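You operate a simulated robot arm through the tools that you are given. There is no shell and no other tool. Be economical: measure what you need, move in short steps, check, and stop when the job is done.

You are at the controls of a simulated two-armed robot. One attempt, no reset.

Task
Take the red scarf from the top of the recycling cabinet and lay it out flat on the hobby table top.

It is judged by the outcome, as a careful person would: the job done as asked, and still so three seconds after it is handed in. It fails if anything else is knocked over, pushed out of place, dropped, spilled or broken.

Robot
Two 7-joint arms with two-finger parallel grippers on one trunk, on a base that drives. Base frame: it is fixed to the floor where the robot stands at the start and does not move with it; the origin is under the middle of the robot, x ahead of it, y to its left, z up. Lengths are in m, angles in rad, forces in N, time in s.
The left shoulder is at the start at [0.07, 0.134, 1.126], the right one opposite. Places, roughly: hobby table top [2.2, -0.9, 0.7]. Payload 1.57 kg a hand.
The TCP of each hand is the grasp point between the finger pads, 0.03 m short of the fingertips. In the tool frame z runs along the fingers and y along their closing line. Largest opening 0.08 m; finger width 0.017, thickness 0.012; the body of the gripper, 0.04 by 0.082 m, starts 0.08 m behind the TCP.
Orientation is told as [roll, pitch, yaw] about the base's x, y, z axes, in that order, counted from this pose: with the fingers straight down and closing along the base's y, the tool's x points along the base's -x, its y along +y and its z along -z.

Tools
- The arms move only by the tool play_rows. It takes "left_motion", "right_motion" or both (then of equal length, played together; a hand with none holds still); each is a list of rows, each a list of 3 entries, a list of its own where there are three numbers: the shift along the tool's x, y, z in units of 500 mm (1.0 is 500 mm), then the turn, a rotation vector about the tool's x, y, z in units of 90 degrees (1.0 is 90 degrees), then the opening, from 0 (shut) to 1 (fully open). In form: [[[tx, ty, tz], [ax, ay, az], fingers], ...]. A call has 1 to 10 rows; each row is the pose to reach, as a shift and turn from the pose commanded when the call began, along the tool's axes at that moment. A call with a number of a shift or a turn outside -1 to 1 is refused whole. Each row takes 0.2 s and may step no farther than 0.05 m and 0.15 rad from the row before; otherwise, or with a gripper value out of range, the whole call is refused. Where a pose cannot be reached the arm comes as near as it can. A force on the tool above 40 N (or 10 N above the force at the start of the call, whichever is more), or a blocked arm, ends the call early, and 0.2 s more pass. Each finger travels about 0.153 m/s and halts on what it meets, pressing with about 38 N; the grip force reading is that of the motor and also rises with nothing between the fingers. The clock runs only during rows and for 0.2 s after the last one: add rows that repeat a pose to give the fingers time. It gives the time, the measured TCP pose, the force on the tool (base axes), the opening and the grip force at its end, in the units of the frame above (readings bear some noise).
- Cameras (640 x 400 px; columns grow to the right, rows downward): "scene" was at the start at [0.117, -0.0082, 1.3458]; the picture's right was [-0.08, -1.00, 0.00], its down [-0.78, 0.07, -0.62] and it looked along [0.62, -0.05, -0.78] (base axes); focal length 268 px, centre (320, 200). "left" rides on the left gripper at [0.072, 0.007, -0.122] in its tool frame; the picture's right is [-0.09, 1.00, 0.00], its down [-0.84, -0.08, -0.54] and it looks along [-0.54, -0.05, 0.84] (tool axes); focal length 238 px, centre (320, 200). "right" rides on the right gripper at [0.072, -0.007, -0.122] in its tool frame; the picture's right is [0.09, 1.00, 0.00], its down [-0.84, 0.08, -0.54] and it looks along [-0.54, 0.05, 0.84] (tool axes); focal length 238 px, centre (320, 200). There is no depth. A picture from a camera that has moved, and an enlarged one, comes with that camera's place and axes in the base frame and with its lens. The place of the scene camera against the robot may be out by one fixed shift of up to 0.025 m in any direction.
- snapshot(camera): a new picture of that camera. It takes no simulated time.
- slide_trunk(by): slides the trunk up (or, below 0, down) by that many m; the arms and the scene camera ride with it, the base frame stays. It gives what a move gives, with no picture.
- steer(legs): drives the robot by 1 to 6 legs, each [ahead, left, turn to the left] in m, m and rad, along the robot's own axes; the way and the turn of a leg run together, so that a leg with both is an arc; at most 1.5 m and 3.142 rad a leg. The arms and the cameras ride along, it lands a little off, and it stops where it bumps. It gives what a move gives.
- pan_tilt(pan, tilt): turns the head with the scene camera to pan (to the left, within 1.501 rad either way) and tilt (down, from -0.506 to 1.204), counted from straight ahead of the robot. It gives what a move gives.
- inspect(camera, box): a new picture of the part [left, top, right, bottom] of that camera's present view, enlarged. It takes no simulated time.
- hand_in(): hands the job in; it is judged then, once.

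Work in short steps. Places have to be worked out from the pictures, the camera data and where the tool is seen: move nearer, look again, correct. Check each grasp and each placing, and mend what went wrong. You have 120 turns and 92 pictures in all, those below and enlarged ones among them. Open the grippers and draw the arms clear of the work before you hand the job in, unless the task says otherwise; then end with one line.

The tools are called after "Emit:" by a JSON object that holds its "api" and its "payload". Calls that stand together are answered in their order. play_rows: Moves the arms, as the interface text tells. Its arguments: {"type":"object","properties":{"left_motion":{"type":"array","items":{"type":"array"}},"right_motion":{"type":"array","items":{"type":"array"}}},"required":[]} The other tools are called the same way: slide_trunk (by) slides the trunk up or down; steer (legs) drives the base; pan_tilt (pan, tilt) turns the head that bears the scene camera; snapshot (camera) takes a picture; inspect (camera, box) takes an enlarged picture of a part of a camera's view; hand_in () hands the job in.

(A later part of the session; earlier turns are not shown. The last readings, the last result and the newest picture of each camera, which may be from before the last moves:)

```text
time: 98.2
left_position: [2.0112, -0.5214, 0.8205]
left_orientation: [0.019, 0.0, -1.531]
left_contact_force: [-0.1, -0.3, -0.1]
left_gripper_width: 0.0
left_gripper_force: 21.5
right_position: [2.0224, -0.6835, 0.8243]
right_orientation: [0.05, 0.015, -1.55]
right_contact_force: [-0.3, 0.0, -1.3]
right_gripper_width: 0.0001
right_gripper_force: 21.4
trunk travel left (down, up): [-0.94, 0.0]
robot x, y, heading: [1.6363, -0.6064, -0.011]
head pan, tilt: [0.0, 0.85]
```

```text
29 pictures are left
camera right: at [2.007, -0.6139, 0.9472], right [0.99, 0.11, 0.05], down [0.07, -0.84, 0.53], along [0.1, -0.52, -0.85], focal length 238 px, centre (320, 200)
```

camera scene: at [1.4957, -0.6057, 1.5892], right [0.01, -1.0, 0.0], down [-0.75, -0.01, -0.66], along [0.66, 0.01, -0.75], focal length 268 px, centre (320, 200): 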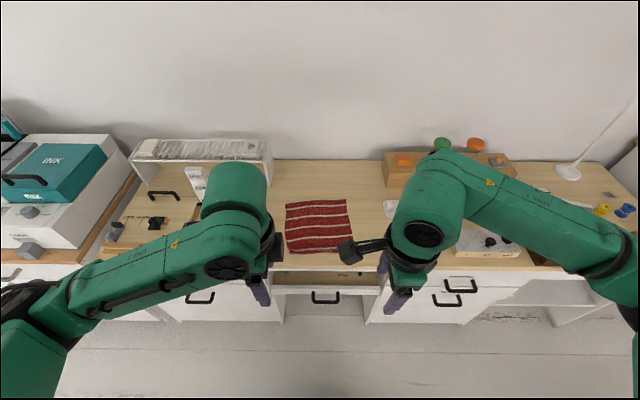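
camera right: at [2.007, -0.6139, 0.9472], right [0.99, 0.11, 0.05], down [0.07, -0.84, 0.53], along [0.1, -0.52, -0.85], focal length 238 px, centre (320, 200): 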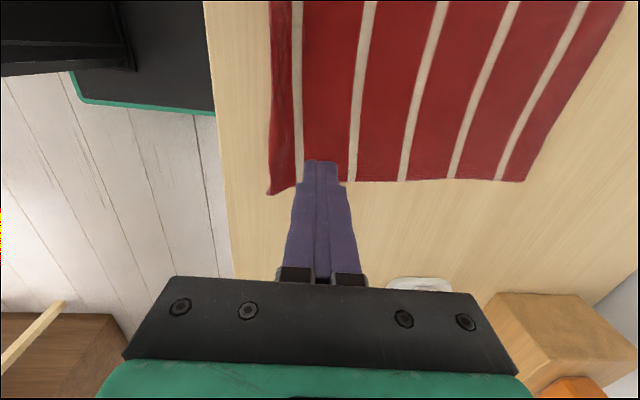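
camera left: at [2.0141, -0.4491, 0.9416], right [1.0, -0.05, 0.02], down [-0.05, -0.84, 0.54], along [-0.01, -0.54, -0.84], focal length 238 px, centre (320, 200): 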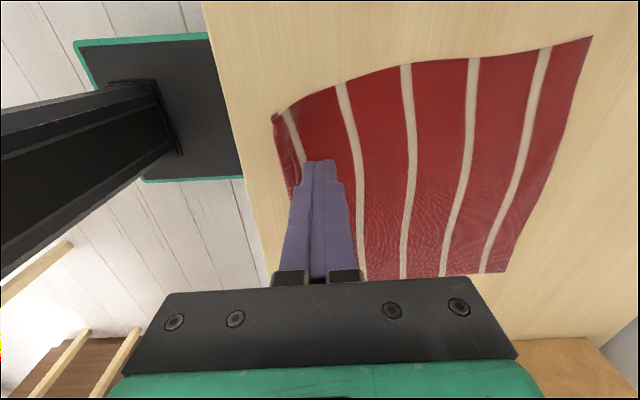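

The fingertips are just inside the crease. I'll touch down lightly and stroke about 4.5 cm toward the front, then lift.

Emit:
{"api": "play_rows", "payload": {"left_motion": [[[0, 0, 0.03], [0, 0, 0], 0], [[0, 0, 0.055], [0, 0, 0], 0], [[0, -0.02, 0.055], [0, 0, 0], 0], [[0, -0.04, 0.055], [0, 0, 0], 0], [[0, -0.06, 0.055], [0, 0, 0], 0], [[0, -0.08, 0.055], [0, 0, 0], 0], [[0.003, -0.1, 0.05], [0, 0, 0], 0], [[0.003, -0.11, 0.0], [0, 0, 0], 0], [[0.003, -0.11, -0.08], [0, 0, 0], 0]], "right_motion": [[[0, 0, 0.035], [0, 0, 0], 0], [[0, 0, 0.062], [0, 0, 0], 0], [[0, -0.02, 0.062], [0, 0, 0], 0], [[0, -0.04, 0.062], [0, 0, 0], 0], [[0, -0.06, 0.062], [0, 0, 0], 0], [[0, -0.08, 0.062], [0, 0, 0], 0], [[0.002, -0.1, 0.055], [0, 0, 0], 0], [[0.002, -0.11, 0.0], [0, 0, 0], 0], [[0.002, -0.11, -0.08], [0, 0, 0], 0]]}}

Emit:
{"api": "snapshot", "payload": {"camera": "left"}}

Emit:
{"api": "snapshot", "payload": {"camera": "right"}}

```text
time: 100.2
left_position: [1.954, -0.5198, 0.8634]
left_orientation: [0.017, -0.001, -1.529]
left_contact_force: [-0.1, -0.7, 0.0]
left_gripper_width: 0.0001
left_gripper_force: 21.5
right_position: [1.9647, -0.6843, 0.8637]
right_orientation: [0.049, 0.016, -1.55]
right_contact_force: [0.1, -0.2, 0.2]
right_gripper_width: 0.0
right_gripper_force: 21.5
trunk travel left (down, up): [-0.94, 0.0]
robot x, y, heading: [1.6372, -0.6046, -0.003]
head pan, tilt: [0.0, 0.85]
```

```text
28 pictures are left
camera left: at [1.9572, -0.4484, 0.9839], right [1.0, -0.05, 0.02], down [-0.05, -0.84, 0.54], along [-0.01, -0.54, -0.84], focal length 238 px, centre (320, 200)
```

left: 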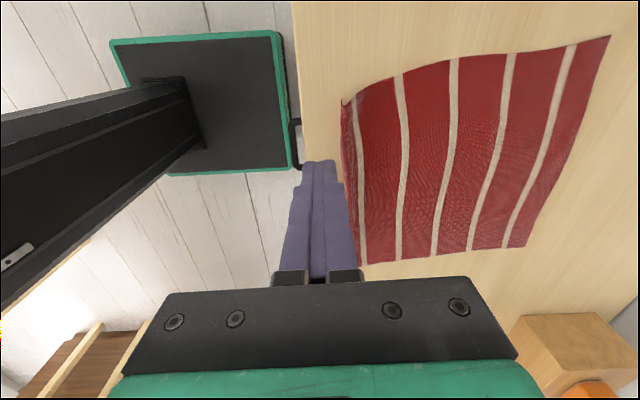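

```text
27 pictures are left
camera right: at [1.9483, -0.6144, 0.9865], right [0.99, 0.11, 0.05], down [0.07, -0.84, 0.53], along [0.1, -0.53, -0.84], focal length 238 px, centre (320, 200)
```

right: 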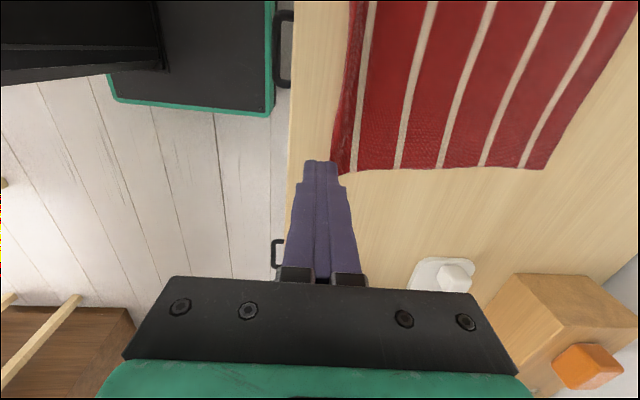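

Emit:
{"api": "inspect", "payload": {"camera": "left", "box": [300, 20, 460, 280]}}

Emit:
{"api": "inspect", "payload": {"camera": "right", "box": [300, 0, 460, 190]}}

```text
1.54 times, centred on (380, 150) of left
camera zoom: at [1.9572, -0.4484, 0.9839], right [1.0, -0.05, 0.02], down [-0.05, -0.84, 0.54], along [-0.01, -0.54, -0.84], focal length 367 px, centre (228, 277)
```

zoom: 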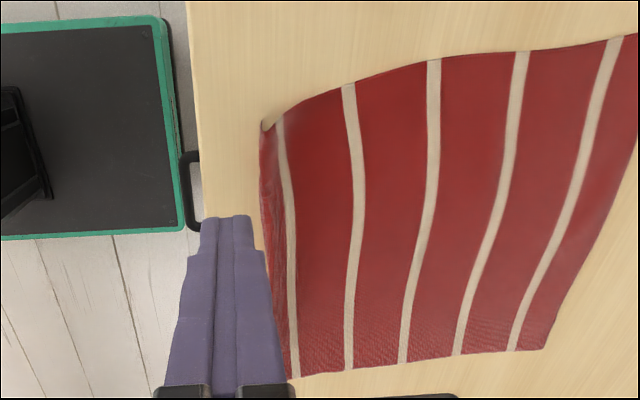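

```text
2.11 times, centred on (380, 95) of right
camera zoom: at [1.9483, -0.6144, 0.9865], right [0.99, 0.11, 0.05], down [0.07, -0.84, 0.53], along [0.1, -0.53, -0.84], focal length 502 px, centre (194, 421)
```

zoom: 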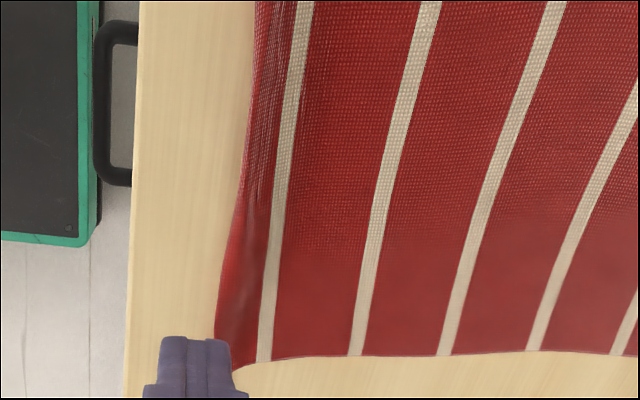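

The near strip still looks about half its true width, so part of it is standing up. I'll back off and lower the trunk for a low side view to see its profile.

Emit:
{"api": "play_rows", "payload": {"left_motion": [[[0, 0, -0.08], [0, 0, 0], 0], [[0, 0, -0.16], [0, 0, 0], 0]], "right_motion": [[[0, 0, -0.08], [0, 0, 0], 0], [[0, 0, -0.16], [0, 0, 0], 0]]}}

Emit:
{"api": "steer", "payload": {"legs": [[-0.3, 0, 0]]}}

Emit:
{"api": "slide_trunk", "payload": {"by": -0.4}}

Emit:
{"api": "pan_tilt", "payload": {"pan": 0, "tilt": 0.5}}

Emit:
{"api": "snapshot", "payload": {"camera": "scene"}}

```text
time: 100.8
left_position: [1.9531, -0.5211, 0.942]
left_orientation: [0.018, -0.001, -1.53]
left_contact_force: [0.9, 0.2, 0.7]
left_gripper_width: 0.0
left_gripper_force: 21.3
right_position: [1.9579, -0.6871, 0.9455]
right_orientation: [0.05, 0.012, -1.551]
right_contact_force: [-0.3, 0.4, 0.0]
right_gripper_width: 0.0
right_gripper_force: 21.4
trunk travel left (down, up): [-0.94, 0.0]
robot x, y, heading: [1.6388, -0.6045, -0.0]
head pan, tilt: [0.0, 0.85]
```

```text
time: 102.8
left_position: [1.6562, -0.522, 0.9414]
left_orientation: [0.016, 0.0, -1.531]
left_contact_force: [-0.3, 0.3, 0.7]
left_gripper_width: 0.0001
left_gripper_force: 21.1
right_position: [1.6612, -0.6862, 0.9428]
right_orientation: [0.047, 0.015, -1.554]
right_contact_force: [0.6, -0.3, 0.0]
right_gripper_width: 0.0001
right_gripper_force: 20.7
trunk travel left (down, up): [-0.94, 0.0]
robot x, y, heading: [1.3374, -0.6028, -0.008]
head pan, tilt: [0.0, 0.85]
```

```text
time: 106.7
left_position: [1.6556, -0.5216, 0.5417]
left_orientation: [0.018, 0.0, -1.532]
left_contact_force: [0.8, 0.1, 0.0]
left_gripper_width: 0.0001
left_gripper_force: 21.0
right_position: [1.6594, -0.6868, 0.5437]
right_orientation: [0.048, 0.016, -1.553]
right_contact_force: [0.2, -0.2, -0.7]
right_gripper_width: 0.0
right_gripper_force: 21.2
trunk travel left (down, up): [-0.54, 0.4]
robot x, y, heading: [1.3406, -0.6015, -0.001]
head pan, tilt: [0.0, 0.85]
```

```text
time: 107.5
left_position: [1.6559, -0.5207, 0.5423]
left_orientation: [0.018, 0.0, -1.533]
left_contact_force: [-0.6, -0.1, -0.1]
left_gripper_width: 0.0
left_gripper_force: 21.0
right_position: [1.6609, -0.6863, 0.543]
right_orientation: [0.049, 0.015, -1.553]
right_contact_force: [0.6, -0.3, 0.2]
right_gripper_width: 0.0
right_gripper_force: 21.9
trunk travel left (down, up): [-0.54, 0.4]
robot x, y, heading: [1.3373, -0.6045, -0.003]
head pan, tilt: [0.0, 0.499]
```

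```text
24 pictures are left
camera scene: at [1.472, -0.6056, 1.2194], right [0.0, -1.0, 0.0], down [-0.48, 0.0, -0.88], along [0.88, 0.0, -0.48], focal length 268 px, centre (320, 200)
```

scene: 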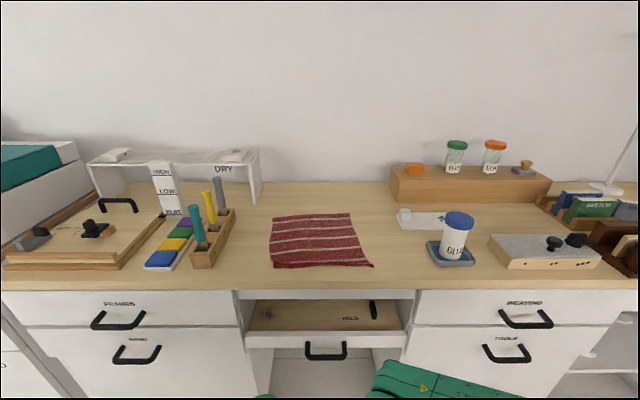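

Now a clear view; I'll zoom on the scarf.

Emit:
{"api": "inspect", "payload": {"camera": "scene", "box": [255, 200, 385, 280]}}

```text
4.92 times, centred on (320, 240) of scene
camera zoom: at [1.472, -0.6056, 1.2194], right [0.0, -1.0, 0.0], down [-0.48, 0.0, -0.88], along [0.88, 0.0, -0.48], focal length 1318 px, centre (320, 3)
```

zoom: 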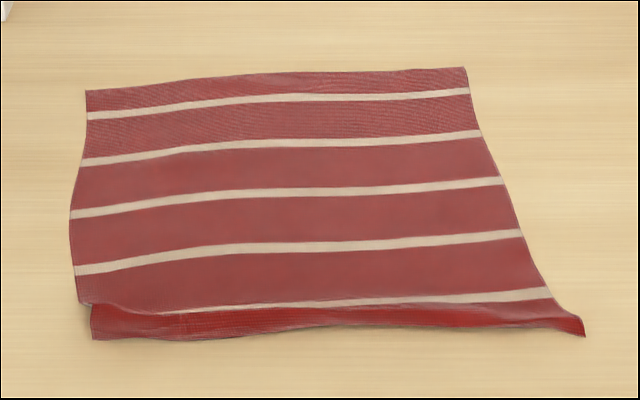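

The near edge has a ridge about 1.5 cm high, as its rim is stuck a little too far in. I'll go back and press on the rim itself with both hands, drawing it outward.

Emit:
{"api": "slide_trunk", "payload": {"by": 0.4}}

Emit:
{"api": "steer", "payload": {"legs": [[0.3, 0, 0]]}}

Emit:
{"api": "pan_tilt", "payload": {"pan": 0, "tilt": 0.85}}

```text
time: 111.3
left_position: [1.6553, -0.5218, 0.9425]
left_orientation: [0.019, 0.0, -1.531]
left_contact_force: [0.4, 0.1, 0.0]
left_gripper_width: 0.0
left_gripper_force: 21.0
right_position: [1.6609, -0.687, 0.943]
right_orientation: [0.048, 0.014, -1.553]
right_contact_force: [-0.5, 0.0, -0.2]
right_gripper_width: 0.0
right_gripper_force: 21.6
trunk travel left (down, up): [-0.94, 0.0]
robot x, y, heading: [1.3331, -0.6028, -0.007]
head pan, tilt: [0.0, 0.499]
```

```text
time: 113.4
left_position: [1.9552, -0.5237, 0.9427]
left_orientation: [0.018, 0.0, -1.539]
left_contact_force: [0.1, -0.5, 1.4]
left_gripper_width: 0.0
left_gripper_force: 21.4
right_position: [1.9589, -0.6906, 0.9443]
right_orientation: [0.05, 0.017, -1.557]
right_contact_force: [-0.3, 0.1, 0.3]
right_gripper_width: 0.0
right_gripper_force: 21.5
trunk travel left (down, up): [-0.94, 0.0]
robot x, y, heading: [1.6401, -0.6068, -0.008]
head pan, tilt: [0.0, 0.499]
```

```text
time: 114.2
left_position: [1.956, -0.5248, 0.9411]
left_orientation: [0.018, 0.001, -1.538]
left_contact_force: [-0.3, -0.1, 0.4]
left_gripper_width: 0.0
left_gripper_force: 21.3
right_position: [1.9613, -0.6897, 0.9434]
right_orientation: [0.046, 0.016, -1.555]
right_contact_force: [-0.4, -0.5, 0.9]
right_gripper_width: 0.0
right_gripper_force: 21.1
trunk travel left (down, up): [-0.94, 0.0]
robot x, y, heading: [1.6383, -0.6012, -0.009]
head pan, tilt: [0.0, 0.85]
```

I'll bring the closed fingertips down right onto the rim at x≈1.985, near each corner, stopping just above contact.

Emit:
{"api": "play_rows", "payload": {"left_motion": [[[0.012, 0.028, 0.06], [0, 0, 0], 0], [[0.022, 0.056, 0.14], [0, 0, 0], 0], [[0.022, 0.056, 0.21], [0, 0, 0], 0], [[0.022, 0.056, 0.26], [0, 0, 0], 0], [[0.022, 0.056, 0.29], [0, 0, 0], 0], [[0.022, 0.056, 0.3], [0, 0, 0], 0]], "right_motion": [[[-0.01, 0.025, 0.06], [0, 0, 0], 0], [[-0.02, 0.05, 0.14], [0, 0, 0], 0], [[-0.02, 0.05, 0.21], [0, 0, 0], 0], [[-0.02, 0.05, 0.26], [0, 0, 0], 0], [[-0.02, 0.05, 0.294], [0, 0, 0], 0], [[-0.02, 0.05, 0.304], [0, 0, 0], 0]]}}

Emit:
{"api": "snapshot", "payload": {"camera": "left"}}

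Emit:
{"api": "snapshot", "payload": {"camera": "right"}}

```text
time: 115.6
left_position: [1.9854, -0.5119, 0.7925]
left_orientation: [0.018, 0.001, -1.538]
left_contact_force: [0.0, -0.2, -0.5]
left_gripper_width: 0.0
left_gripper_force: 21.5
right_position: [1.9933, -0.6983, 0.7932]
right_orientation: [0.049, 0.017, -1.557]
right_contact_force: [-0.5, -0.4, -0.3]
right_gripper_width: 0.0001
right_gripper_force: 21.3
trunk travel left (down, up): [-0.94, 0.0]
robot x, y, heading: [1.6374, -0.6037, -0.005]
head pan, tilt: [0.0, 0.85]
```

```text
22 pictures are left
camera left: at [1.9887, -0.4398, 0.9126], right [1.0, -0.06, 0.02], down [-0.06, -0.84, 0.54], along [-0.02, -0.54, -0.84], focal length 238 px, centre (320, 200)
```

left: 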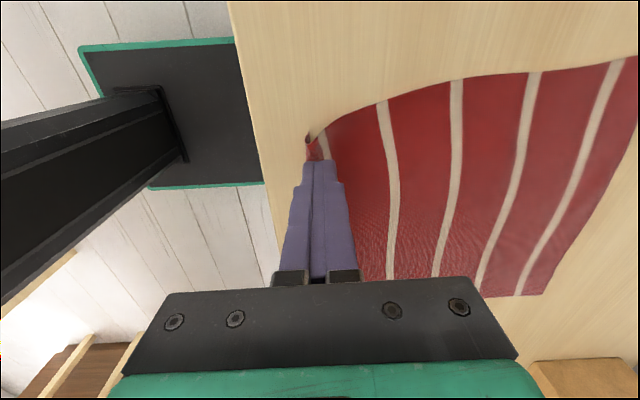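

```text
21 pictures are left
camera right: at [1.9775, -0.6277, 0.9157], right [0.99, 0.1, 0.05], down [0.06, -0.84, 0.53], along [0.1, -0.53, -0.85], focal length 238 px, centre (320, 200)
```

right: 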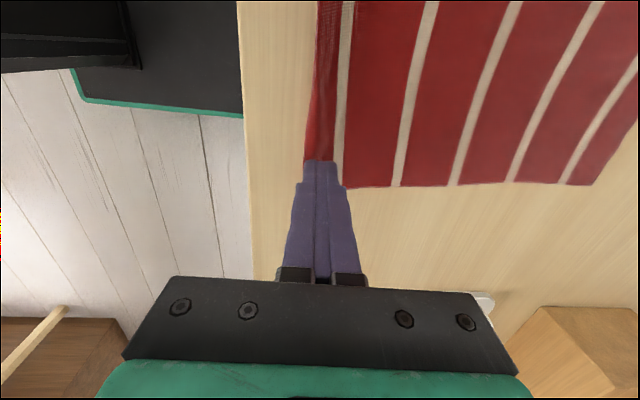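

The tips sit right on the rim but without contact force yet. I'll press a few mm lower and read the force.

Emit:
{"api": "play_rows", "payload": {"left_motion": [[[0, 0, 0.004], [0, 0, 0], 0], [[0, 0, 0.008], [0, 0, 0], 0]], "right_motion": [[[0, 0, 0.004], [0, 0, 0], 0], [[0, 0, 0.008], [0, 0, 0], 0]]}}

```text
time: 116.2
left_position: [1.9862, -0.5124, 0.7887]
left_orientation: [0.018, 0.001, -1.538]
left_contact_force: [-0.3, -0.6, -0.1]
left_gripper_width: 0.0002
left_gripper_force: 21.5
right_position: [1.9925, -0.6972, 0.7896]
right_orientation: [0.047, 0.014, -1.557]
right_contact_force: [-0.2, 0.7, 0.1]
right_gripper_width: 0.0001
right_gripper_force: 21.5
trunk travel left (down, up): [-0.94, 0.0]
robot x, y, heading: [1.6408, -0.6013, -0.005]
head pan, tilt: [0.0, 0.85]
```

Still no contact, so the table is a little lower than I assumed. I'll go down further in small steps.

Emit:
{"api": "play_rows", "payload": {"left_motion": [[[0, 0, 0.006], [0, 0, 0], 0], [[0, 0, 0.012], [0, 0, 0], 0], [[0, 0, 0.018], [0, 0, 0], 0]], "right_motion": [[[0, 0, 0.006], [0, 0, 0], 0], [[0, 0, 0.012], [0, 0, 0], 0], [[0, 0, 0.018], [0, 0, 0], 0]]}}

```text
time: 117.0
left_position: [1.9853, -0.5123, 0.7797]
left_orientation: [0.018, 0.0, -1.537]
left_contact_force: [0.8, 0.1, -0.2]
left_gripper_width: 0.0001
left_gripper_force: 20.9
right_position: [1.9922, -0.6983, 0.7793]
right_orientation: [0.046, 0.013, -1.555]
right_contact_force: [0.8, 0.0, 0.2]
right_gripper_width: 0.0
right_gripper_force: 21.0
trunk travel left (down, up): [-0.94, 0.0]
robot x, y, heading: [1.6384, -0.6079, -0.005]
head pan, tilt: [0.0, 0.85]
```

Still free at tip z≈0.749, so I had released the edge slightly high, which explains the ridge. Continuing down.

Emit:
{"api": "play_rows", "payload": {"left_motion": [[[0, 0, 0.006], [0, 0, 0], 0], [[0, 0, 0.012], [0, 0, 0], 0], [[0, 0, 0.018], [0, 0, 0], 0], [[0, 0, 0.024], [0, 0, 0], 0]], "right_motion": [[[0, 0, 0.006], [0, 0, 0], 0], [[0, 0, 0.012], [0, 0, 0], 0], [[0, 0, 0.018], [0, 0, 0], 0], [[0, 0, 0.024], [0, 0, 0], 0]]}}

Emit:
{"api": "snapshot", "payload": {"camera": "left"}}

```text
time: 118.0
left_position: [1.9862, -0.5137, 0.772]
left_orientation: [0.029, -0.002, -1.538]
left_contact_force: [4.6, 3.3, 26.9]
left_gripper_width: 0.0
left_gripper_force: 21.6
right_position: [1.993, -0.6972, 0.7714]
right_orientation: [0.055, 0.017, -1.557]
right_contact_force: [1.2, -6.2, 31.6]
right_gripper_width: 0.0
right_gripper_force: 21.1
trunk travel left (down, up): [-0.94, 0.0]
robot x, y, heading: [1.6376, -0.6053, -0.01]
head pan, tilt: [0.0, 0.85]
```

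```text
20 pictures are left
camera left: at [1.989, -0.4399, 0.892], right [1.0, -0.06, 0.03], down [-0.06, -0.84, 0.54], along [-0.01, -0.54, -0.84], focal length 238 px, centre (320, 200)
```

left: 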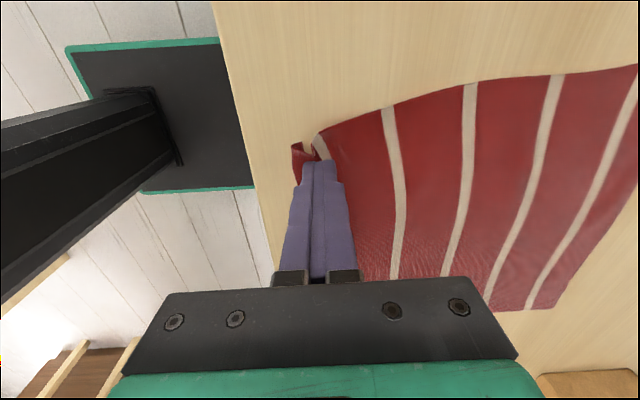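

Contact is at TCP z≈0.772, so the table is at z≈0.742, and the rim spread outward under the fingers. I'll ease the pressure and draw the rim out about 2 cm.

Emit:
{"api": "play_rows", "payload": {"left_motion": [[[0, 0, -0.003], [0, 0, 0], 0], [[0, -0.012, -0.003], [0, 0, 0], 0], [[0.001, -0.024, -0.003], [0, 0, 0], 0], [[0.001, -0.036, -0.003], [0, 0, 0], 0], [[0.001, -0.04, -0.003], [0, 0, 0], 0]], "right_motion": [[[0, 0, -0.003], [0, 0, 0], 0], [[0, -0.012, -0.003], [0, 0, 0], 0], [[0.0, -0.024, -0.003], [0, 0, 0], 0], [[0.001, -0.036, -0.003], [0, 0, 0], 0], [[0.001, -0.045, -0.003], [0, 0, 0], 0]]}}

Emit:
{"api": "snapshot", "payload": {"camera": "left"}}

Emit:
{"api": "snapshot", "payload": {"camera": "right"}}

```text
time: 118.8
left_position: [1.9758, -0.5143, 0.771]
left_orientation: [0.028, -0.003, -1.537]
left_contact_force: [-0.8, 2.9, 15.8]
left_gripper_width: 0.0
left_gripper_force: 21.6
right_position: [1.9853, -0.6962, 0.7717]
right_orientation: [0.059, 0.022, -1.561]
right_contact_force: [-1.1, -2.4, 20.4]
right_gripper_width: 0.0
right_gripper_force: 21.3
trunk travel left (down, up): [-0.94, 0.0]
robot x, y, heading: [1.6408, -0.6082, -0.006]
head pan, tilt: [0.0, 0.85]
stopped in row 3 (right hand): the force on the tool passed its limit (the readings are from after the stop); the commanded pose is now the measured one
```

```text
19 pictures are left
camera left: at [1.9788, -0.4412, 0.892], right [1.0, -0.06, 0.03], down [-0.06, -0.84, 0.54], along [-0.01, -0.54, -0.84], focal length 238 px, centre (320, 200)
```

left: 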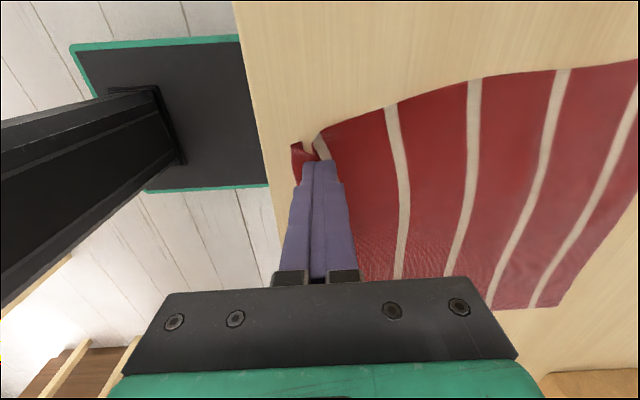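

```text
18 pictures are left
camera right: at [1.9689, -0.6251, 0.8951], right [0.99, 0.1, 0.06], down [0.05, -0.85, 0.53], along [0.11, -0.52, -0.85], focal length 238 px, centre (320, 200)
```

right: 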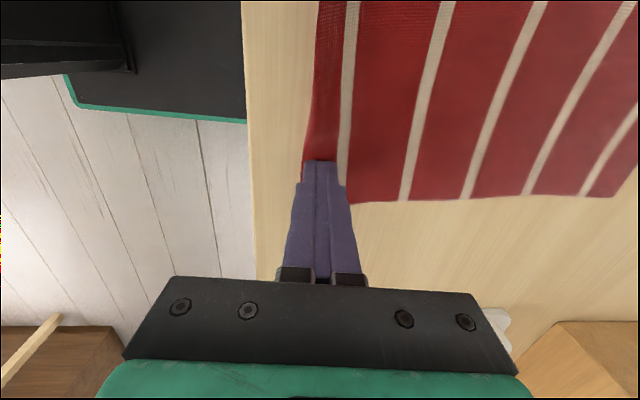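

The cloth moves with the fingers, and it's close enough to the front edge. I'll lift off straight up and look again.

Emit:
{"api": "play_rows", "payload": {"left_motion": [[[0, 0, -0.02], [0, 0, 0], 0], [[0, 0, -0.08], [0, 0, 0], 0], [[0, 0, -0.16], [0, 0, 0], 0], [[0, 0, -0.24], [0, 0, 0], 0], [[0, 0, -0.32], [0, 0, 0], 0]], "right_motion": [[[0, 0, -0.02], [0, 0, 0], 0], [[0, 0, -0.08], [0, 0, 0], 0], [[0, 0, -0.16], [0, 0, 0], 0], [[0, 0, -0.24], [0, 0, 0], 0], [[0, 0, -0.32], [0, 0, 0], 0]]}}

Emit:
{"api": "snapshot", "payload": {"camera": "left"}}

Emit:
{"api": "inspect", "payload": {"camera": "scene", "box": [240, 240, 400, 370]}}

```text
time: 120.0
left_position: [1.9744, -0.5127, 0.9314]
left_orientation: [0.021, -0.001, -1.538]
left_contact_force: [0.2, 0.4, 0.1]
left_gripper_width: 0.0001
left_gripper_force: 21.3
right_position: [1.9778, -0.6987, 0.9306]
right_orientation: [0.054, 0.02, -1.56]
right_contact_force: [-0.8, 0.2, -0.7]
right_gripper_width: 0.0
right_gripper_force: 21.6
trunk travel left (down, up): [-0.94, 0.0]
robot x, y, heading: [1.6404, -0.6046, -0.002]
head pan, tilt: [0.0, 0.85]
```

```text
17 pictures are left
camera left: at [1.9787, -0.4415, 1.0516], right [1.0, -0.06, 0.02], down [-0.06, -0.84, 0.54], along [-0.01, -0.54, -0.84], focal length 238 px, centre (320, 200)
```

left: 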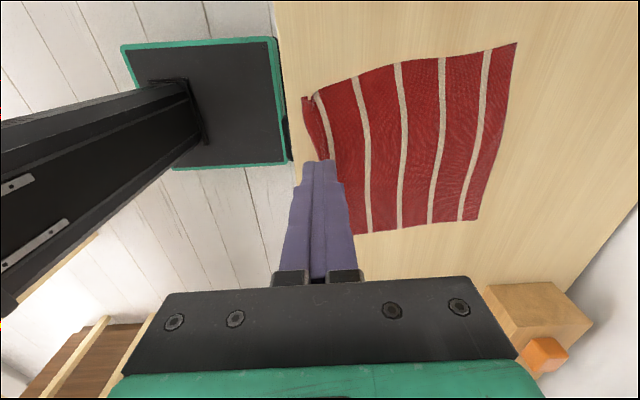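

```text
3.08 times, centred on (320, 305) of scene
camera zoom: at [1.7587, -0.608, 1.5896], right [-0.01, -1.0, 0.0], down [-0.75, 0.01, -0.66], along [0.66, 0.0, -0.75], focal length 824 px, centre (320, -123)
```

zoom: 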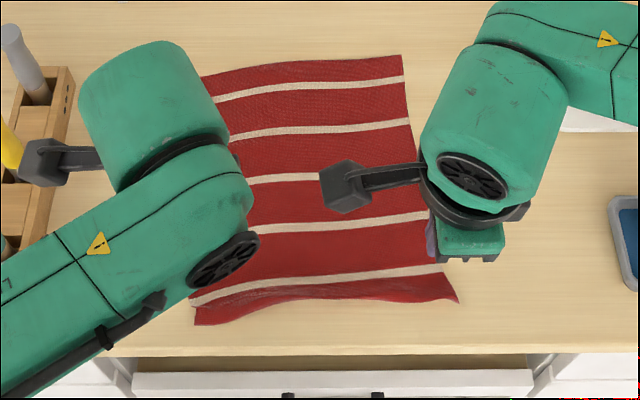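

Both corners are flat now and only the middle of the near edge still arches. I'll move the right hand up and out of the way, then press the middle with the left.

Emit:
{"api": "play_rows", "payload": {"left_motion": [[[0, 0, 0], [0, 0, 0], 0], [[0, 0, 0], [0, 0, 0], 0], [[-0.04, 0.005, 0], [0, 0, 0], 0], [[-0.09, 0.01, 0], [0, 0, 0], 0], [[-0.14, 0.016, 0.04], [0, 0, 0], 0], [[-0.17, 0.018, 0.1], [0, 0, 0], 0], [[-0.17, 0.018, 0.18], [0, 0, 0], 0], [[-0.17, 0.018, 0.25], [0, 0, 0], 0], [[-0.17, 0.018, 0.295], [0, 0, 0], 0]], "right_motion": [[[-0.01, 0, -0.07], [0, 0, 0], 0], [[-0.03, 0, -0.15], [0, 0, 0], 0], [[-0.08, 0, -0.22], [0, 0, 0], 0], [[-0.14, 0, -0.28], [0, 0, 0], 0], [[-0.2, 0, -0.3], [0, 0, 0], 0], [[-0.2, 0, -0.3], [0, 0, 0], 0], [[-0.2, 0, -0.3], [0, 0, 0], 0], [[-0.2, 0, -0.3], [0, 0, 0], 0], [[-0.2, 0, -0.3], [0, 0, 0], 0]]}}

Emit:
{"api": "play_rows", "payload": {"left_motion": [[[0, 0, 0.008], [0, 0, 0], 0], [[0, 0, 0.014], [0, 0, 0], 0]]}}

Emit:
{"api": "snapshot", "payload": {"camera": "left"}}

```text
time: 122.0
left_position: [1.9903, -0.5985, 0.7823]
left_orientation: [0.021, -0.002, -1.538]
left_contact_force: [-0.5, 1.0, -0.5]
left_gripper_width: 0.0
left_gripper_force: 21.0
right_position: [1.9723, -0.8028, 1.0778]
right_orientation: [0.054, 0.02, -1.558]
right_contact_force: [-0.4, -0.7, 0.4]
right_gripper_width: 0.0001
right_gripper_force: 21.6
trunk travel left (down, up): [-0.94, 0.0]
robot x, y, heading: [1.6416, -0.6042, -0.006]
head pan, tilt: [0.0, 0.85]
```

```text
time: 122.6
left_position: [1.9909, -0.5985, 0.7762]
left_orientation: [0.018, -0.005, -1.535]
left_contact_force: [0.4, -0.3, 0.0]
left_gripper_width: 0.0
left_gripper_force: 21.0
right_position: [1.9714, -0.8024, 1.0776]
right_orientation: [0.053, 0.021, -1.558]
right_contact_force: [0.3, 0.5, 0.2]
right_gripper_width: 0.0002
right_gripper_force: 21.8
trunk travel left (down, up): [-0.94, 0.0]
robot x, y, heading: [1.6402, -0.6023, -0.009]
head pan, tilt: [0.0, 0.85]
```

```text
15 pictures are left
camera left: at [1.9941, -0.5259, 0.8959], right [1.0, -0.06, 0.02], down [-0.06, -0.84, 0.54], along [-0.01, -0.54, -0.84], focal length 238 px, centre (320, 200)
```

left: 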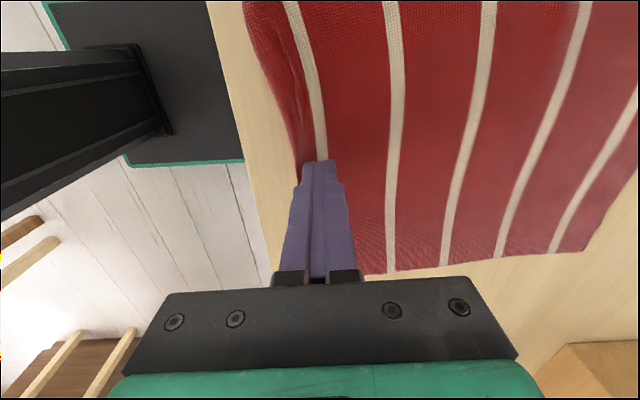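

The tip is on the middle of the near strip. I'll press lightly, draw outward about 1.5 cm, and lift.

Emit:
{"api": "play_rows", "payload": {"left_motion": [[[0, 0, 0.006], [0, 0, 0], 0], [[0, -0.01, 0.007], [0, 0, 0], 0], [[0, -0.02, 0.007], [0, 0, 0], 0], [[0, -0.03, 0.007], [0, 0, 0], 0]]}}

Emit:
{"api": "play_rows", "payload": {"left_motion": [[[0, 0, -0.02], [0, 0, 0], 0], [[0, 0, -0.08], [0, 0, 0], 0], [[0, 0, -0.16], [0, 0, 0], 0], [[0.05, 0, -0.24], [0, 0, 0], 0], [[0.13, 0, -0.27], [0, 0, 0], 0], [[0.21, 0, -0.3], [0, 0, 0], 0]]}}

Emit:
{"api": "inspect", "payload": {"camera": "scene", "box": [240, 240, 400, 370]}}

```text
time: 123.6
left_position: [1.9771, -0.5986, 0.7712]
left_orientation: [0.022, -0.003, -1.537]
left_contact_force: [0.5, 0.4, 2.4]
left_gripper_width: 0.0
left_gripper_force: 20.9
right_position: [1.9724, -0.8025, 1.0763]
right_orientation: [0.056, 0.021, -1.559]
right_contact_force: [-0.7, -1.0, 0.2]
right_gripper_width: 0.0
right_gripper_force: 21.4
trunk travel left (down, up): [-0.94, 0.0]
robot x, y, heading: [1.6399, -0.6079, -0.009]
head pan, tilt: [0.0, 0.85]
```

```text
time: 125.0
left_position: [1.9693, -0.4903, 0.9226]
left_orientation: [0.017, -0.003, -1.539]
left_contact_force: [1.2, -0.4, 0.0]
left_gripper_width: 0.0
left_gripper_force: 20.9
right_position: [1.9722, -0.8003, 1.0776]
right_orientation: [0.054, 0.019, -1.559]
right_contact_force: [0.2, -0.2, 1.1]
right_gripper_width: 0.0
right_gripper_force: 20.8
trunk travel left (down, up): [-0.94, 0.0]
robot x, y, heading: [1.6414, -0.6051, -0.005]
head pan, tilt: [0.0, 0.85]
```

```text
3.08 times, centred on (320, 305) of scene
camera zoom: at [1.76, -0.6058, 1.5895], right [-0.01, -1.0, 0.0], down [-0.75, 0.0, -0.66], along [0.66, -0.01, -0.75], focal length 824 px, centre (320, -123)
```

zoom: 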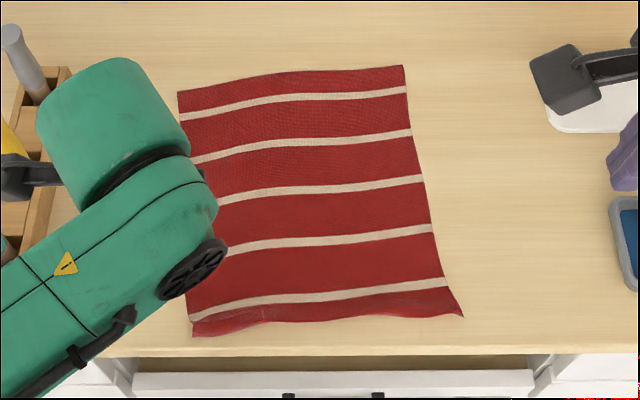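

Much flatter now. I'll raise the left hand straight up, open both grippers, back away, and take a low view.

Emit:
{"api": "play_rows", "payload": {"left_motion": [[[0, 0, -0.08], [0, 0, 0], 0.2], [[0, 0, -0.16], [0, 0, 0], 0.5], [[0, 0, -0.24], [0, 0, 0], 0.8], [[0, 0, -0.32], [0, 0, 0], 1]], "right_motion": [[[0.02, 0, 0], [0, 0, 0], 0.2], [[0.06, 0, 0], [0, 0, 0], 0.5], [[0.1, 0, 0], [0, 0, 0], 0.8], [[0.14, 0, 0], [0, 0, 0], 1]]}}

Emit:
{"api": "steer", "payload": {"legs": [[-0.32, 0, 0]]}}

Emit:
{"api": "slide_trunk", "payload": {"by": -0.5}}

Emit:
{"api": "pan_tilt", "payload": {"pan": 0, "tilt": 0.45}}

Emit:
{"api": "snapshot", "payload": {"camera": "scene"}}

```text
time: 126.0
left_position: [1.968, -0.4926, 1.0814]
left_orientation: [0.017, -0.002, -1.536]
left_contact_force: [0.2, 0.3, 0.5]
left_gripper_width: 0.0799
left_gripper_force: 0.1
right_position: [1.9719, -0.732, 1.0793]
right_orientation: [0.053, 0.019, -1.559]
right_contact_force: [-0.7, 0.8, 0.3]
right_gripper_width: 0.0798
right_gripper_force: 0.1
trunk travel left (down, up): [-0.94, 0.0]
robot x, y, heading: [1.6388, -0.6043, -0.005]
head pan, tilt: [0.0, 0.85]
```

```text
time: 128.1
left_position: [1.6482, -0.4909, 1.0809]
left_orientation: [0.017, -0.002, -1.532]
left_contact_force: [-0.2, -0.2, 0.1]
left_gripper_width: 0.0802
left_gripper_force: 0.0
right_position: [1.655, -0.7299, 1.0788]
right_orientation: [0.051, 0.021, -1.554]
right_contact_force: [0.9, -0.3, 0.4]
right_gripper_width: 0.0802
right_gripper_force: 0.0
trunk travel left (down, up): [-0.94, 0.0]
robot x, y, heading: [1.3265, -0.6023, -0.002]
head pan, tilt: [0.0, 0.85]
```

```text
refused: -0.5 is not a number from -0.4 to 0.4
```

```text
time: 129.0
left_position: [1.6461, -0.4917, 1.0811]
left_orientation: [0.021, -0.003, -1.533]
left_contact_force: [-0.4, -0.2, 0.1]
left_gripper_width: 0.0799
left_gripper_force: 0.1
right_position: [1.6513, -0.7298, 1.0796]
right_orientation: [0.054, 0.021, -1.555]
right_contact_force: [0.4, -0.1, 0.7]
right_gripper_width: 0.0801
right_gripper_force: 0.0
trunk travel left (down, up): [-0.94, 0.0]
robot x, y, heading: [1.3169, -0.6042, -0.002]
head pan, tilt: [0.0, 0.45]
```

```text
13 pictures are left
camera scene: at [1.4537, -0.6056, 1.624], right [0.0, -1.0, 0.0], down [-0.44, 0.0, -0.9], along [0.9, 0.0, -0.44], focal length 268 px, centre (320, 200)
```

scene: 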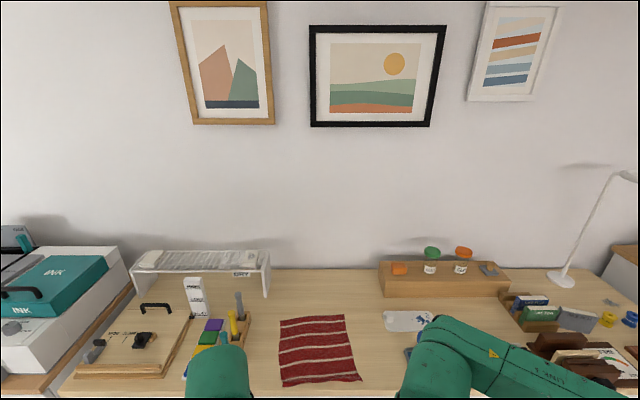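

The limit is 0.4 m per slide, so I'll lower by 0.4 for the low view.

Emit:
{"api": "slide_trunk", "payload": {"by": -0.4}}

Emit:
{"api": "inspect", "payload": {"camera": "scene", "box": [240, 190, 400, 290]}}

```text
time: 132.8
left_position: [1.6461, -0.4909, 0.6804]
left_orientation: [0.02, -0.003, -1.534]
left_contact_force: [-0.2, 0.7, 0.1]
left_gripper_width: 0.0799
left_gripper_force: 0.2
right_position: [1.6523, -0.7292, 0.6786]
right_orientation: [0.055, 0.021, -1.556]
right_contact_force: [-0.9, -0.4, 0.0]
right_gripper_width: 0.0803
right_gripper_force: 0.1
trunk travel left (down, up): [-0.54, 0.4]
robot x, y, heading: [1.3212, -0.6079, -0.006]
head pan, tilt: [0.0, 0.45]
```

```text
4.00 times, centred on (320, 240) of scene
camera zoom: at [1.4546, -0.6056, 1.224], right [0.0, -1.0, 0.0], down [-0.44, 0.0, -0.9], along [0.9, 0.0, -0.44], focal length 1071 px, centre (320, 40)
```

zoom: 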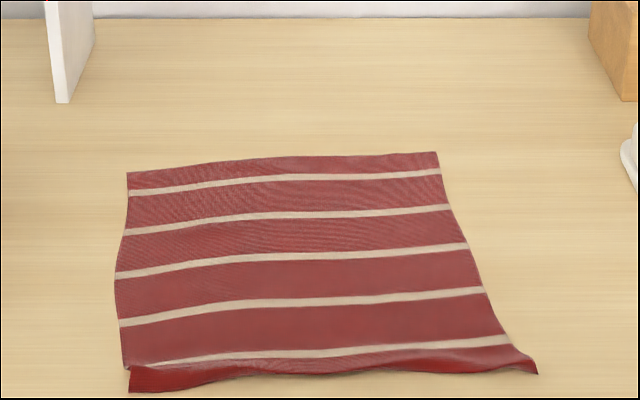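

There's still a low ridge along the near rim. A better trick is to set two slightly open fingers astride the ridge, press, and open them so the cloth is spread both ways. I'll return to the table.

Emit:
{"api": "slide_trunk", "payload": {"by": 0.4}}

Emit:
{"api": "steer", "payload": {"legs": [[0.32, 0, 0.004]]}}

Emit:
{"api": "pan_tilt", "payload": {"pan": 0, "tilt": 0.85}}

```text
time: 136.6
left_position: [1.6474, -0.4904, 1.0802]
left_orientation: [0.02, -0.002, -1.533]
left_contact_force: [-0.4, 0.2, 0.6]
left_gripper_width: 0.08
left_gripper_force: 0.0
right_position: [1.6526, -0.7298, 1.0792]
right_orientation: [0.054, 0.02, -1.555]
right_contact_force: [0.3, 0.1, 0.4]
right_gripper_width: 0.0801
right_gripper_force: 0.0
trunk travel left (down, up): [-0.94, 0.0]
robot x, y, heading: [1.3246, -0.6034, -0.002]
head pan, tilt: [0.0, 0.45]
```

```text
time: 138.8
left_position: [1.9697, -0.4923, 1.0817]
left_orientation: [0.022, -0.003, -1.533]
left_contact_force: [0.0, -0.1, 0.6]
left_gripper_width: 0.0801
left_gripper_force: 0.0
right_position: [1.9751, -0.7311, 1.0799]
right_orientation: [0.057, 0.021, -1.553]
right_contact_force: [-0.5, 0.8, -0.5]
right_gripper_width: 0.0801
right_gripper_force: 0.1
trunk travel left (down, up): [-0.94, 0.0]
robot x, y, heading: [1.6456, -0.6031, -0.007]
head pan, tilt: [0.0, 0.45]
```

```text
time: 139.7
left_position: [1.9712, -0.4919, 1.0804]
left_orientation: [0.018, -0.003, -1.533]
left_contact_force: [-0.1, 1.5, 1.5]
left_gripper_width: 0.0801
left_gripper_force: 0.1
right_position: [1.9773, -0.7309, 1.0787]
right_orientation: [0.055, 0.022, -1.554]
right_contact_force: [0.8, 0.1, 0.8]
right_gripper_width: 0.0796
right_gripper_force: 0.1
trunk travel left (down, up): [-0.94, 0.0]
robot x, y, heading: [1.6474, -0.6073, -0.005]
head pan, tilt: [0.0, 0.85]
```

I'll descend with both hands to about 2 cm above contact, with the fingers open 2 cm, then check the alignment.

Emit:
{"api": "play_rows", "payload": {"left_motion": [[[-0.02, 0.01, 0.08], [0, 0, 0], 0.6], [[-0.05, 0.02, 0.16], [0, 0, 0], 0.3], [[-0.077, 0.031, 0.24], [0, 0, 0], 0.25], [[-0.077, 0.031, 0.32], [0, 0, 0], 0.25], [[-0.077, 0.031, 0.4], [0, 0, 0], 0.25], [[-0.077, 0.031, 0.48], [0, 0, 0], 0.25], [[-0.077, 0.031, 0.55], [0, 0, 0], 0.25], [[-0.077, 0.031, 0.58], [0, 0, 0], 0.25]], "right_motion": [[[0.02, 0.006, 0.08], [0, 0, 0], 0.6], [[0.05, 0.014, 0.16], [0, 0, 0], 0.3], [[0.092, 0.022, 0.23], [0, 0, 0], 0.25], [[0.092, 0.022, 0.31], [0, 0, 0], 0.25], [[0.092, 0.022, 0.39], [0, 0, 0], 0.25], [[0.092, 0.022, 0.47], [0, 0, 0], 0.25], [[0.092, 0.022, 0.54], [0, 0, 0], 0.25], [[0.092, 0.022, 0.577], [0, 0, 0], 0.25]]}}

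Emit:
{"api": "snapshot", "payload": {"camera": "left"}}

Emit:
{"api": "snapshot", "payload": {"camera": "right"}}

```text
time: 141.4
left_position: [1.9929, -0.5311, 0.7906]
left_orientation: [0.02, -0.004, -1.532]
left_contact_force: [0.2, 0.3, 0.2]
left_gripper_width: 0.0202
left_gripper_force: 0.0
right_position: [2.0015, -0.6785, 0.7928]
right_orientation: [0.054, 0.021, -1.554]
right_contact_force: [-0.2, 0.8, 0.0]
right_gripper_width: 0.02
right_gripper_force: 0.1
trunk travel left (down, up): [-0.94, 0.0]
robot x, y, heading: [1.6473, -0.6038, -0.008]
head pan, tilt: [0.0, 0.85]
```

```text
11 pictures are left
camera left: at [1.996, -0.4585, 0.9111], right [1.0, -0.05, 0.02], down [-0.06, -0.84, 0.54], along [-0.01, -0.54, -0.84], focal length 238 px, centre (320, 200)
```

left: 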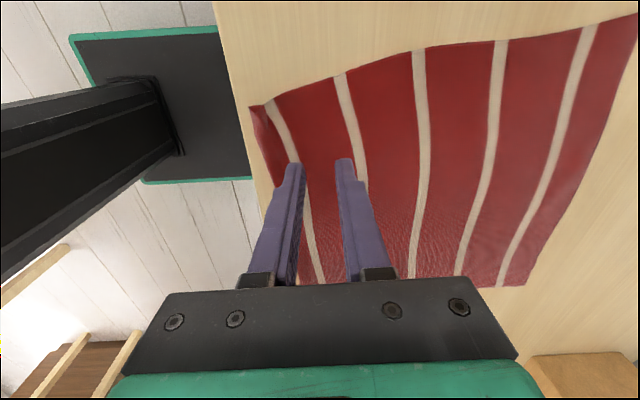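

```text
10 pictures are left
camera right: at [1.985, -0.61, 0.9161], right [0.99, 0.11, 0.06], down [0.06, -0.85, 0.53], along [0.1, -0.52, -0.85], focal length 238 px, centre (320, 200)
```

right: 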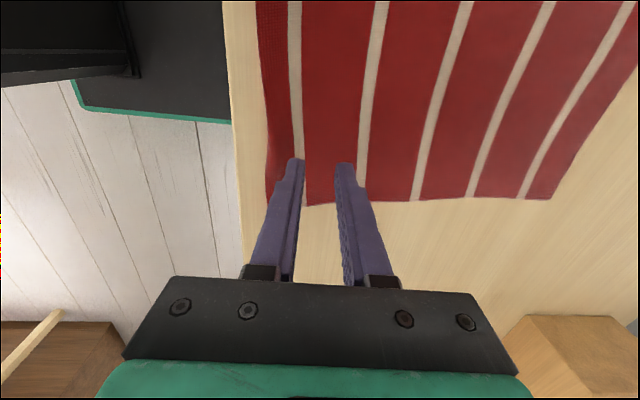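

The outer finger should sit 1.2 cm further out, on the rim. I'll shift, press lightly, and open with the outer finger held still while the inner finger slides the body away, then lift.

Emit:
{"api": "play_rows", "payload": {"left_motion": [[[0.001, -0.024, 0.015], [0, 0, 0], 0.25], [[0.001, -0.024, 0.03], [0, 0, 0], 0.25], [[0.001, -0.024, 0.04], [0, 0, 0], 0.25], [[0.001, -0.016, 0.04], [0, 0, 0], 0.35], [[0, -0.008, 0.04], [0, 0, 0], 0.45], [[0, 0.001, 0.04], [0, 0, 0], 0.56], [[0, 0.001, 0.04], [0, 0, 0], 0.56], [[0, 0.001, 0.0], [0, 0, 0], 0.56], [[0, 0.001, -0.08], [0, 0, 0], 0.56]], "right_motion": [[[0.001, -0.026, 0.018], [0, 0, 0], 0.25], [[0.001, -0.026, 0.034], [0, 0, 0], 0.25], [[0.001, -0.026, 0.044], [0, 0, 0], 0.25], [[0.001, -0.018, 0.044], [0, 0, 0], 0.35], [[0, -0.01, 0.044], [0, 0, 0], 0.45], [[0, -0.001, 0.044], [0, 0, 0], 0.56], [[0, -0.001, 0.044], [0, 0, 0], 0.56], [[0, -0.001, 0.0], [0, 0, 0], 0.56], [[0, -0.001, -0.08], [0, 0, 0], 0.56]]}}

Emit:
{"api": "snapshot", "payload": {"camera": "left"}}

```text
time: 143.4
left_position: [1.9887, -0.5291, 0.8319]
left_orientation: [0.021, -0.003, -1.532]
left_contact_force: [-1.3, 0.9, 0.2]
left_gripper_width: 0.0449
left_gripper_force: 0.0
right_position: [1.9958, -0.6781, 0.833]
right_orientation: [0.055, 0.02, -1.554]
right_contact_force: [-0.4, -0.4, 1.3]
right_gripper_width: 0.0448
right_gripper_force: 0.0
trunk travel left (down, up): [-0.94, 0.0]
robot x, y, heading: [1.6409, -0.6053, -0.001]
head pan, tilt: [0.0, 0.85]
```

```text
9 pictures are left
camera left: at [1.9927, -0.4558, 0.9526], right [1.0, -0.05, 0.02], down [-0.06, -0.84, 0.54], along [-0.01, -0.54, -0.84], focal length 238 px, centre (320, 200)
```

left: 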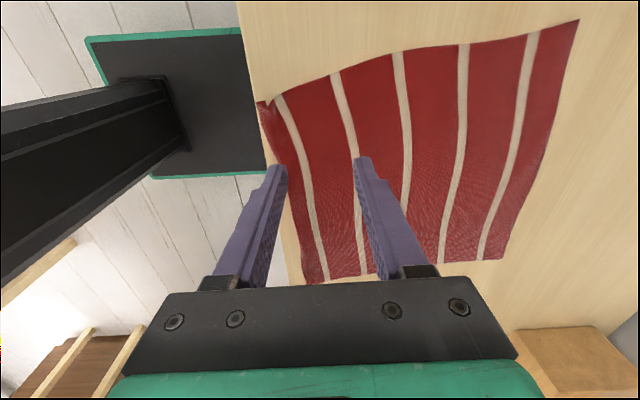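

Spread worked and the near strip is wider, but the near-left corner is now right at the table's front edge. I'll shift the whole scarf forward a few cm by pressing wide-open fingers on its far half and sliding away; this also tensions it.

Emit:
{"api": "play_rows", "payload": {"left_motion": [[[0, 0, -0.08], [0, 0, 0], 0.8], [[0, 0, -0.1], [0, 0, 0], 1]], "right_motion": [[[0, 0, -0.08], [0, 0, 0], 0.8], [[0, 0, -0.1], [0, 0, 0], 1]]}}

Emit:
{"api": "steer", "payload": {"legs": [[0.032, 0, 0]]}}

Emit:
{"api": "play_rows", "payload": {"left_motion": [[[-0.003, 0.06, 0], [0, 0, 0], 1], [[-0.006, 0.13, 0], [0, 0, 0], 1], [[-0.009, 0.19, 0.04], [0, 0, 0], 1], [[-0.009, 0.2, 0.1], [0, 0, 0], 1], [[-0.009, 0.2, 0.16], [0, 0, 0], 1], [[-0.009, 0.2, 0.18], [0, 0, 0], 1]], "right_motion": [[[-0.001, 0.06, 0], [0, 0, 0], 1], [[-0.002, 0.12, 0], [0, 0, 0], 1], [[-0.003, 0.18, 0.04], [0, 0, 0], 1], [[-0.003, 0.186, 0.1], [0, 0, 0], 1], [[-0.003, 0.186, 0.16], [0, 0, 0], 1], [[-0.003, 0.186, 0.18], [0, 0, 0], 1]]}}

Emit:
{"api": "snapshot", "payload": {"camera": "left"}}

```text
time: 144.1
left_position: [1.9902, -0.5292, 0.8821]
left_orientation: [0.021, -0.004, -1.532]
left_contact_force: [0.2, 0.6, -0.1]
left_gripper_width: 0.0799
left_gripper_force: 0.0
right_position: [1.9955, -0.6794, 0.8829]
right_orientation: [0.054, 0.019, -1.555]
right_contact_force: [-0.1, -0.1, 0.0]
right_gripper_width: 0.0799
right_gripper_force: 0.1
trunk travel left (down, up): [-0.94, 0.0]
robot x, y, heading: [1.6416, -0.5995, -0.0]
head pan, tilt: [0.0, 0.85]
```

```text
time: 144.9
left_position: [2.0183, -0.5292, 0.8819]
left_orientation: [0.026, -0.005, -1.532]
left_contact_force: [-1.1, 0.1, 0.1]
left_gripper_width: 0.0802
left_gripper_force: 0.1
right_position: [2.0225, -0.6791, 0.8845]
right_orientation: [0.059, 0.021, -1.553]
right_contact_force: [-1.1, -1.1, 0.8]
right_gripper_width: 0.0801
right_gripper_force: 0.1
trunk travel left (down, up): [-0.94, 0.0]
robot x, y, heading: [1.6764, -0.6036, -0.0]
head pan, tilt: [0.0, 0.85]
```

```text
time: 146.3
left_position: [2.1259, -0.5295, 0.7916]
left_orientation: [0.019, -0.003, -1.533]
left_contact_force: [0.3, 1.1, -0.3]
left_gripper_width: 0.0801
left_gripper_force: 0.1
right_position: [2.123, -0.6773, 0.7962]
right_orientation: [0.052, 0.021, -1.554]
right_contact_force: [0.4, -0.5, 0.8]
right_gripper_width: 0.0798
right_gripper_force: 0.1
trunk travel left (down, up): [-0.94, 0.0]
robot x, y, heading: [1.6803, -0.6042, -0.004]
head pan, tilt: [0.0, 0.85]
```

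```text
8 pictures are left
camera left: at [2.1282, -0.4569, 0.9129], right [1.0, -0.05, 0.02], down [-0.06, -0.84, 0.54], along [-0.01, -0.54, -0.84], focal length 238 px, centre (320, 200)
```

left: 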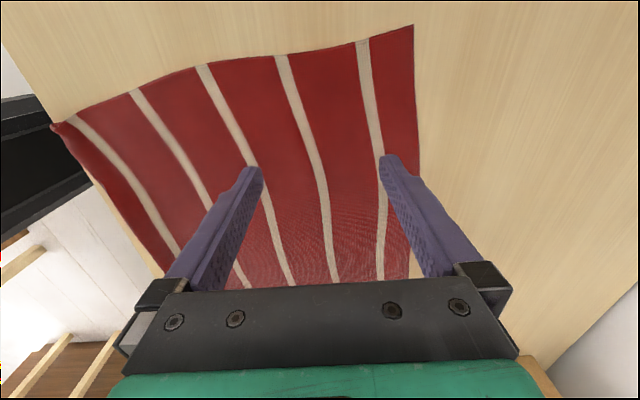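

The front fingers sit right by the far hem, which is ideal. I'll press and slide forward 4.5 cm, then lift.

Emit:
{"api": "play_rows", "payload": {"left_motion": [[[0, 0, 0.022], [0, 0, 0], 1], [[0, 0, 0.042], [0, 0, 0], 1], [[-0.001, 0.016, 0.042], [0, 0, 0], 1], [[-0.001, 0.034, 0.042], [0, 0, 0], 1], [[-0.002, 0.052, 0.042], [0, 0, 0], 1], [[-0.003, 0.07, 0.042], [0, 0, 0], 1], [[-0.003, 0.09, 0.042], [0, 0, 0], 1]], "right_motion": [[[0, 0, 0.028], [0, 0, 0], 1], [[0, 0, 0.051], [0, 0, 0], 1], [[0, 0.016, 0.051], [0, 0, 0], 1], [[0, 0.034, 0.051], [0, 0, 0], 1], [[-0.001, 0.052, 0.051], [0, 0, 0], 1], [[-0.001, 0.07, 0.051], [0, 0, 0], 1], [[-0.001, 0.09, 0.051], [0, 0, 0], 1]]}}

Emit:
{"api": "snapshot", "payload": {"camera": "left"}}

```text
time: 147.9
left_position: [2.1309, -0.525, 0.7801]
left_orientation: [0.021, -0.003, -1.533]
left_contact_force: [-0.2, -0.6, 0.6]
left_gripper_width: 0.0801
left_gripper_force: 0.0
left hand out of reach, approached as far as the arm can: row 2, 3, 4, 5, 6, 7
right_position: [2.1231, -0.6772, 0.7831]
right_orientation: [0.052, 0.022, -1.554]
right_contact_force: [-1.4, -0.2, 0.8]
right_gripper_width: 0.0801
right_gripper_force: 0.1
right hand out of reach, approached as far as the arm can: row 2, 3, 4, 5, 6, 7
trunk travel left (down, up): [-0.94, 0.0]
robot x, y, heading: [1.6762, -0.6064, -0.005]
head pan, tilt: [0.0, 0.85]
```

```text
7 pictures are left
camera left: at [2.1346, -0.4535, 0.901], right [1.0, -0.05, 0.02], down [-0.06, -0.84, 0.54], along [-0.01, -0.54, -0.84], focal length 238 px, centre (320, 200)
```

left: 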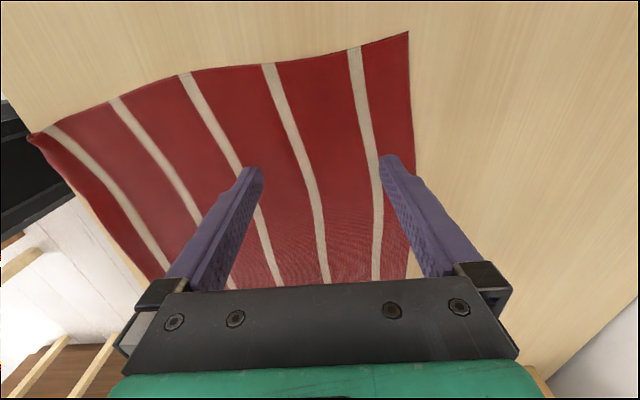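

Reach is the limit at this height. I'll lift, retract a bit, lower the trunk 5 cm for more reach, and redo the slide.

Emit:
{"api": "play_rows", "payload": {"left_motion": [[[0, 0, -0.05], [0, 0, 0], 1], [[0.002, -0.025, -0.1], [0, 0, 0], 1], [[0.002, -0.05, -0.1], [0, 0, 0], 1]], "right_motion": [[[0, 0, -0.05], [0, 0, 0], 1], [[0.001, -0.02, -0.1], [0, 0, 0], 1], [[0.001, -0.036, -0.1], [0, 0, 0], 1]]}}

Emit:
{"api": "slide_trunk", "payload": {"by": -0.05}}

```text
time: 148.7
left_position: [2.1037, -0.5265, 0.8294]
left_orientation: [0.021, -0.001, -1.532]
left_contact_force: [0.3, 0.0, -0.9]
left_gripper_width: 0.0802
left_gripper_force: 0.1
right_position: [2.1028, -0.6785, 0.8329]
right_orientation: [0.052, 0.022, -1.556]
right_contact_force: [0.5, -1.0, 0.0]
right_gripper_width: 0.0797
right_gripper_force: 0.0
trunk travel left (down, up): [-0.94, 0.0]
robot x, y, heading: [1.6802, -0.6024, -0.003]
head pan, tilt: [0.0, 0.85]
```

```text
time: 149.6
left_position: [2.1047, -0.5271, 0.7804]
left_orientation: [0.02, -0.004, -1.534]
left_contact_force: [0.5, 0.4, -0.3]
left_gripper_width: 0.08
left_gripper_force: 0.2
right_position: [2.1034, -0.6783, 0.7837]
right_orientation: [0.053, 0.02, -1.553]
right_contact_force: [0.3, -0.6, 0.1]
right_gripper_width: 0.0802
right_gripper_force: 0.0
trunk travel left (down, up): [-0.89, 0.05]
robot x, y, heading: [1.6807, -0.605, -0.005]
head pan, tilt: [0.0, 0.85]
```

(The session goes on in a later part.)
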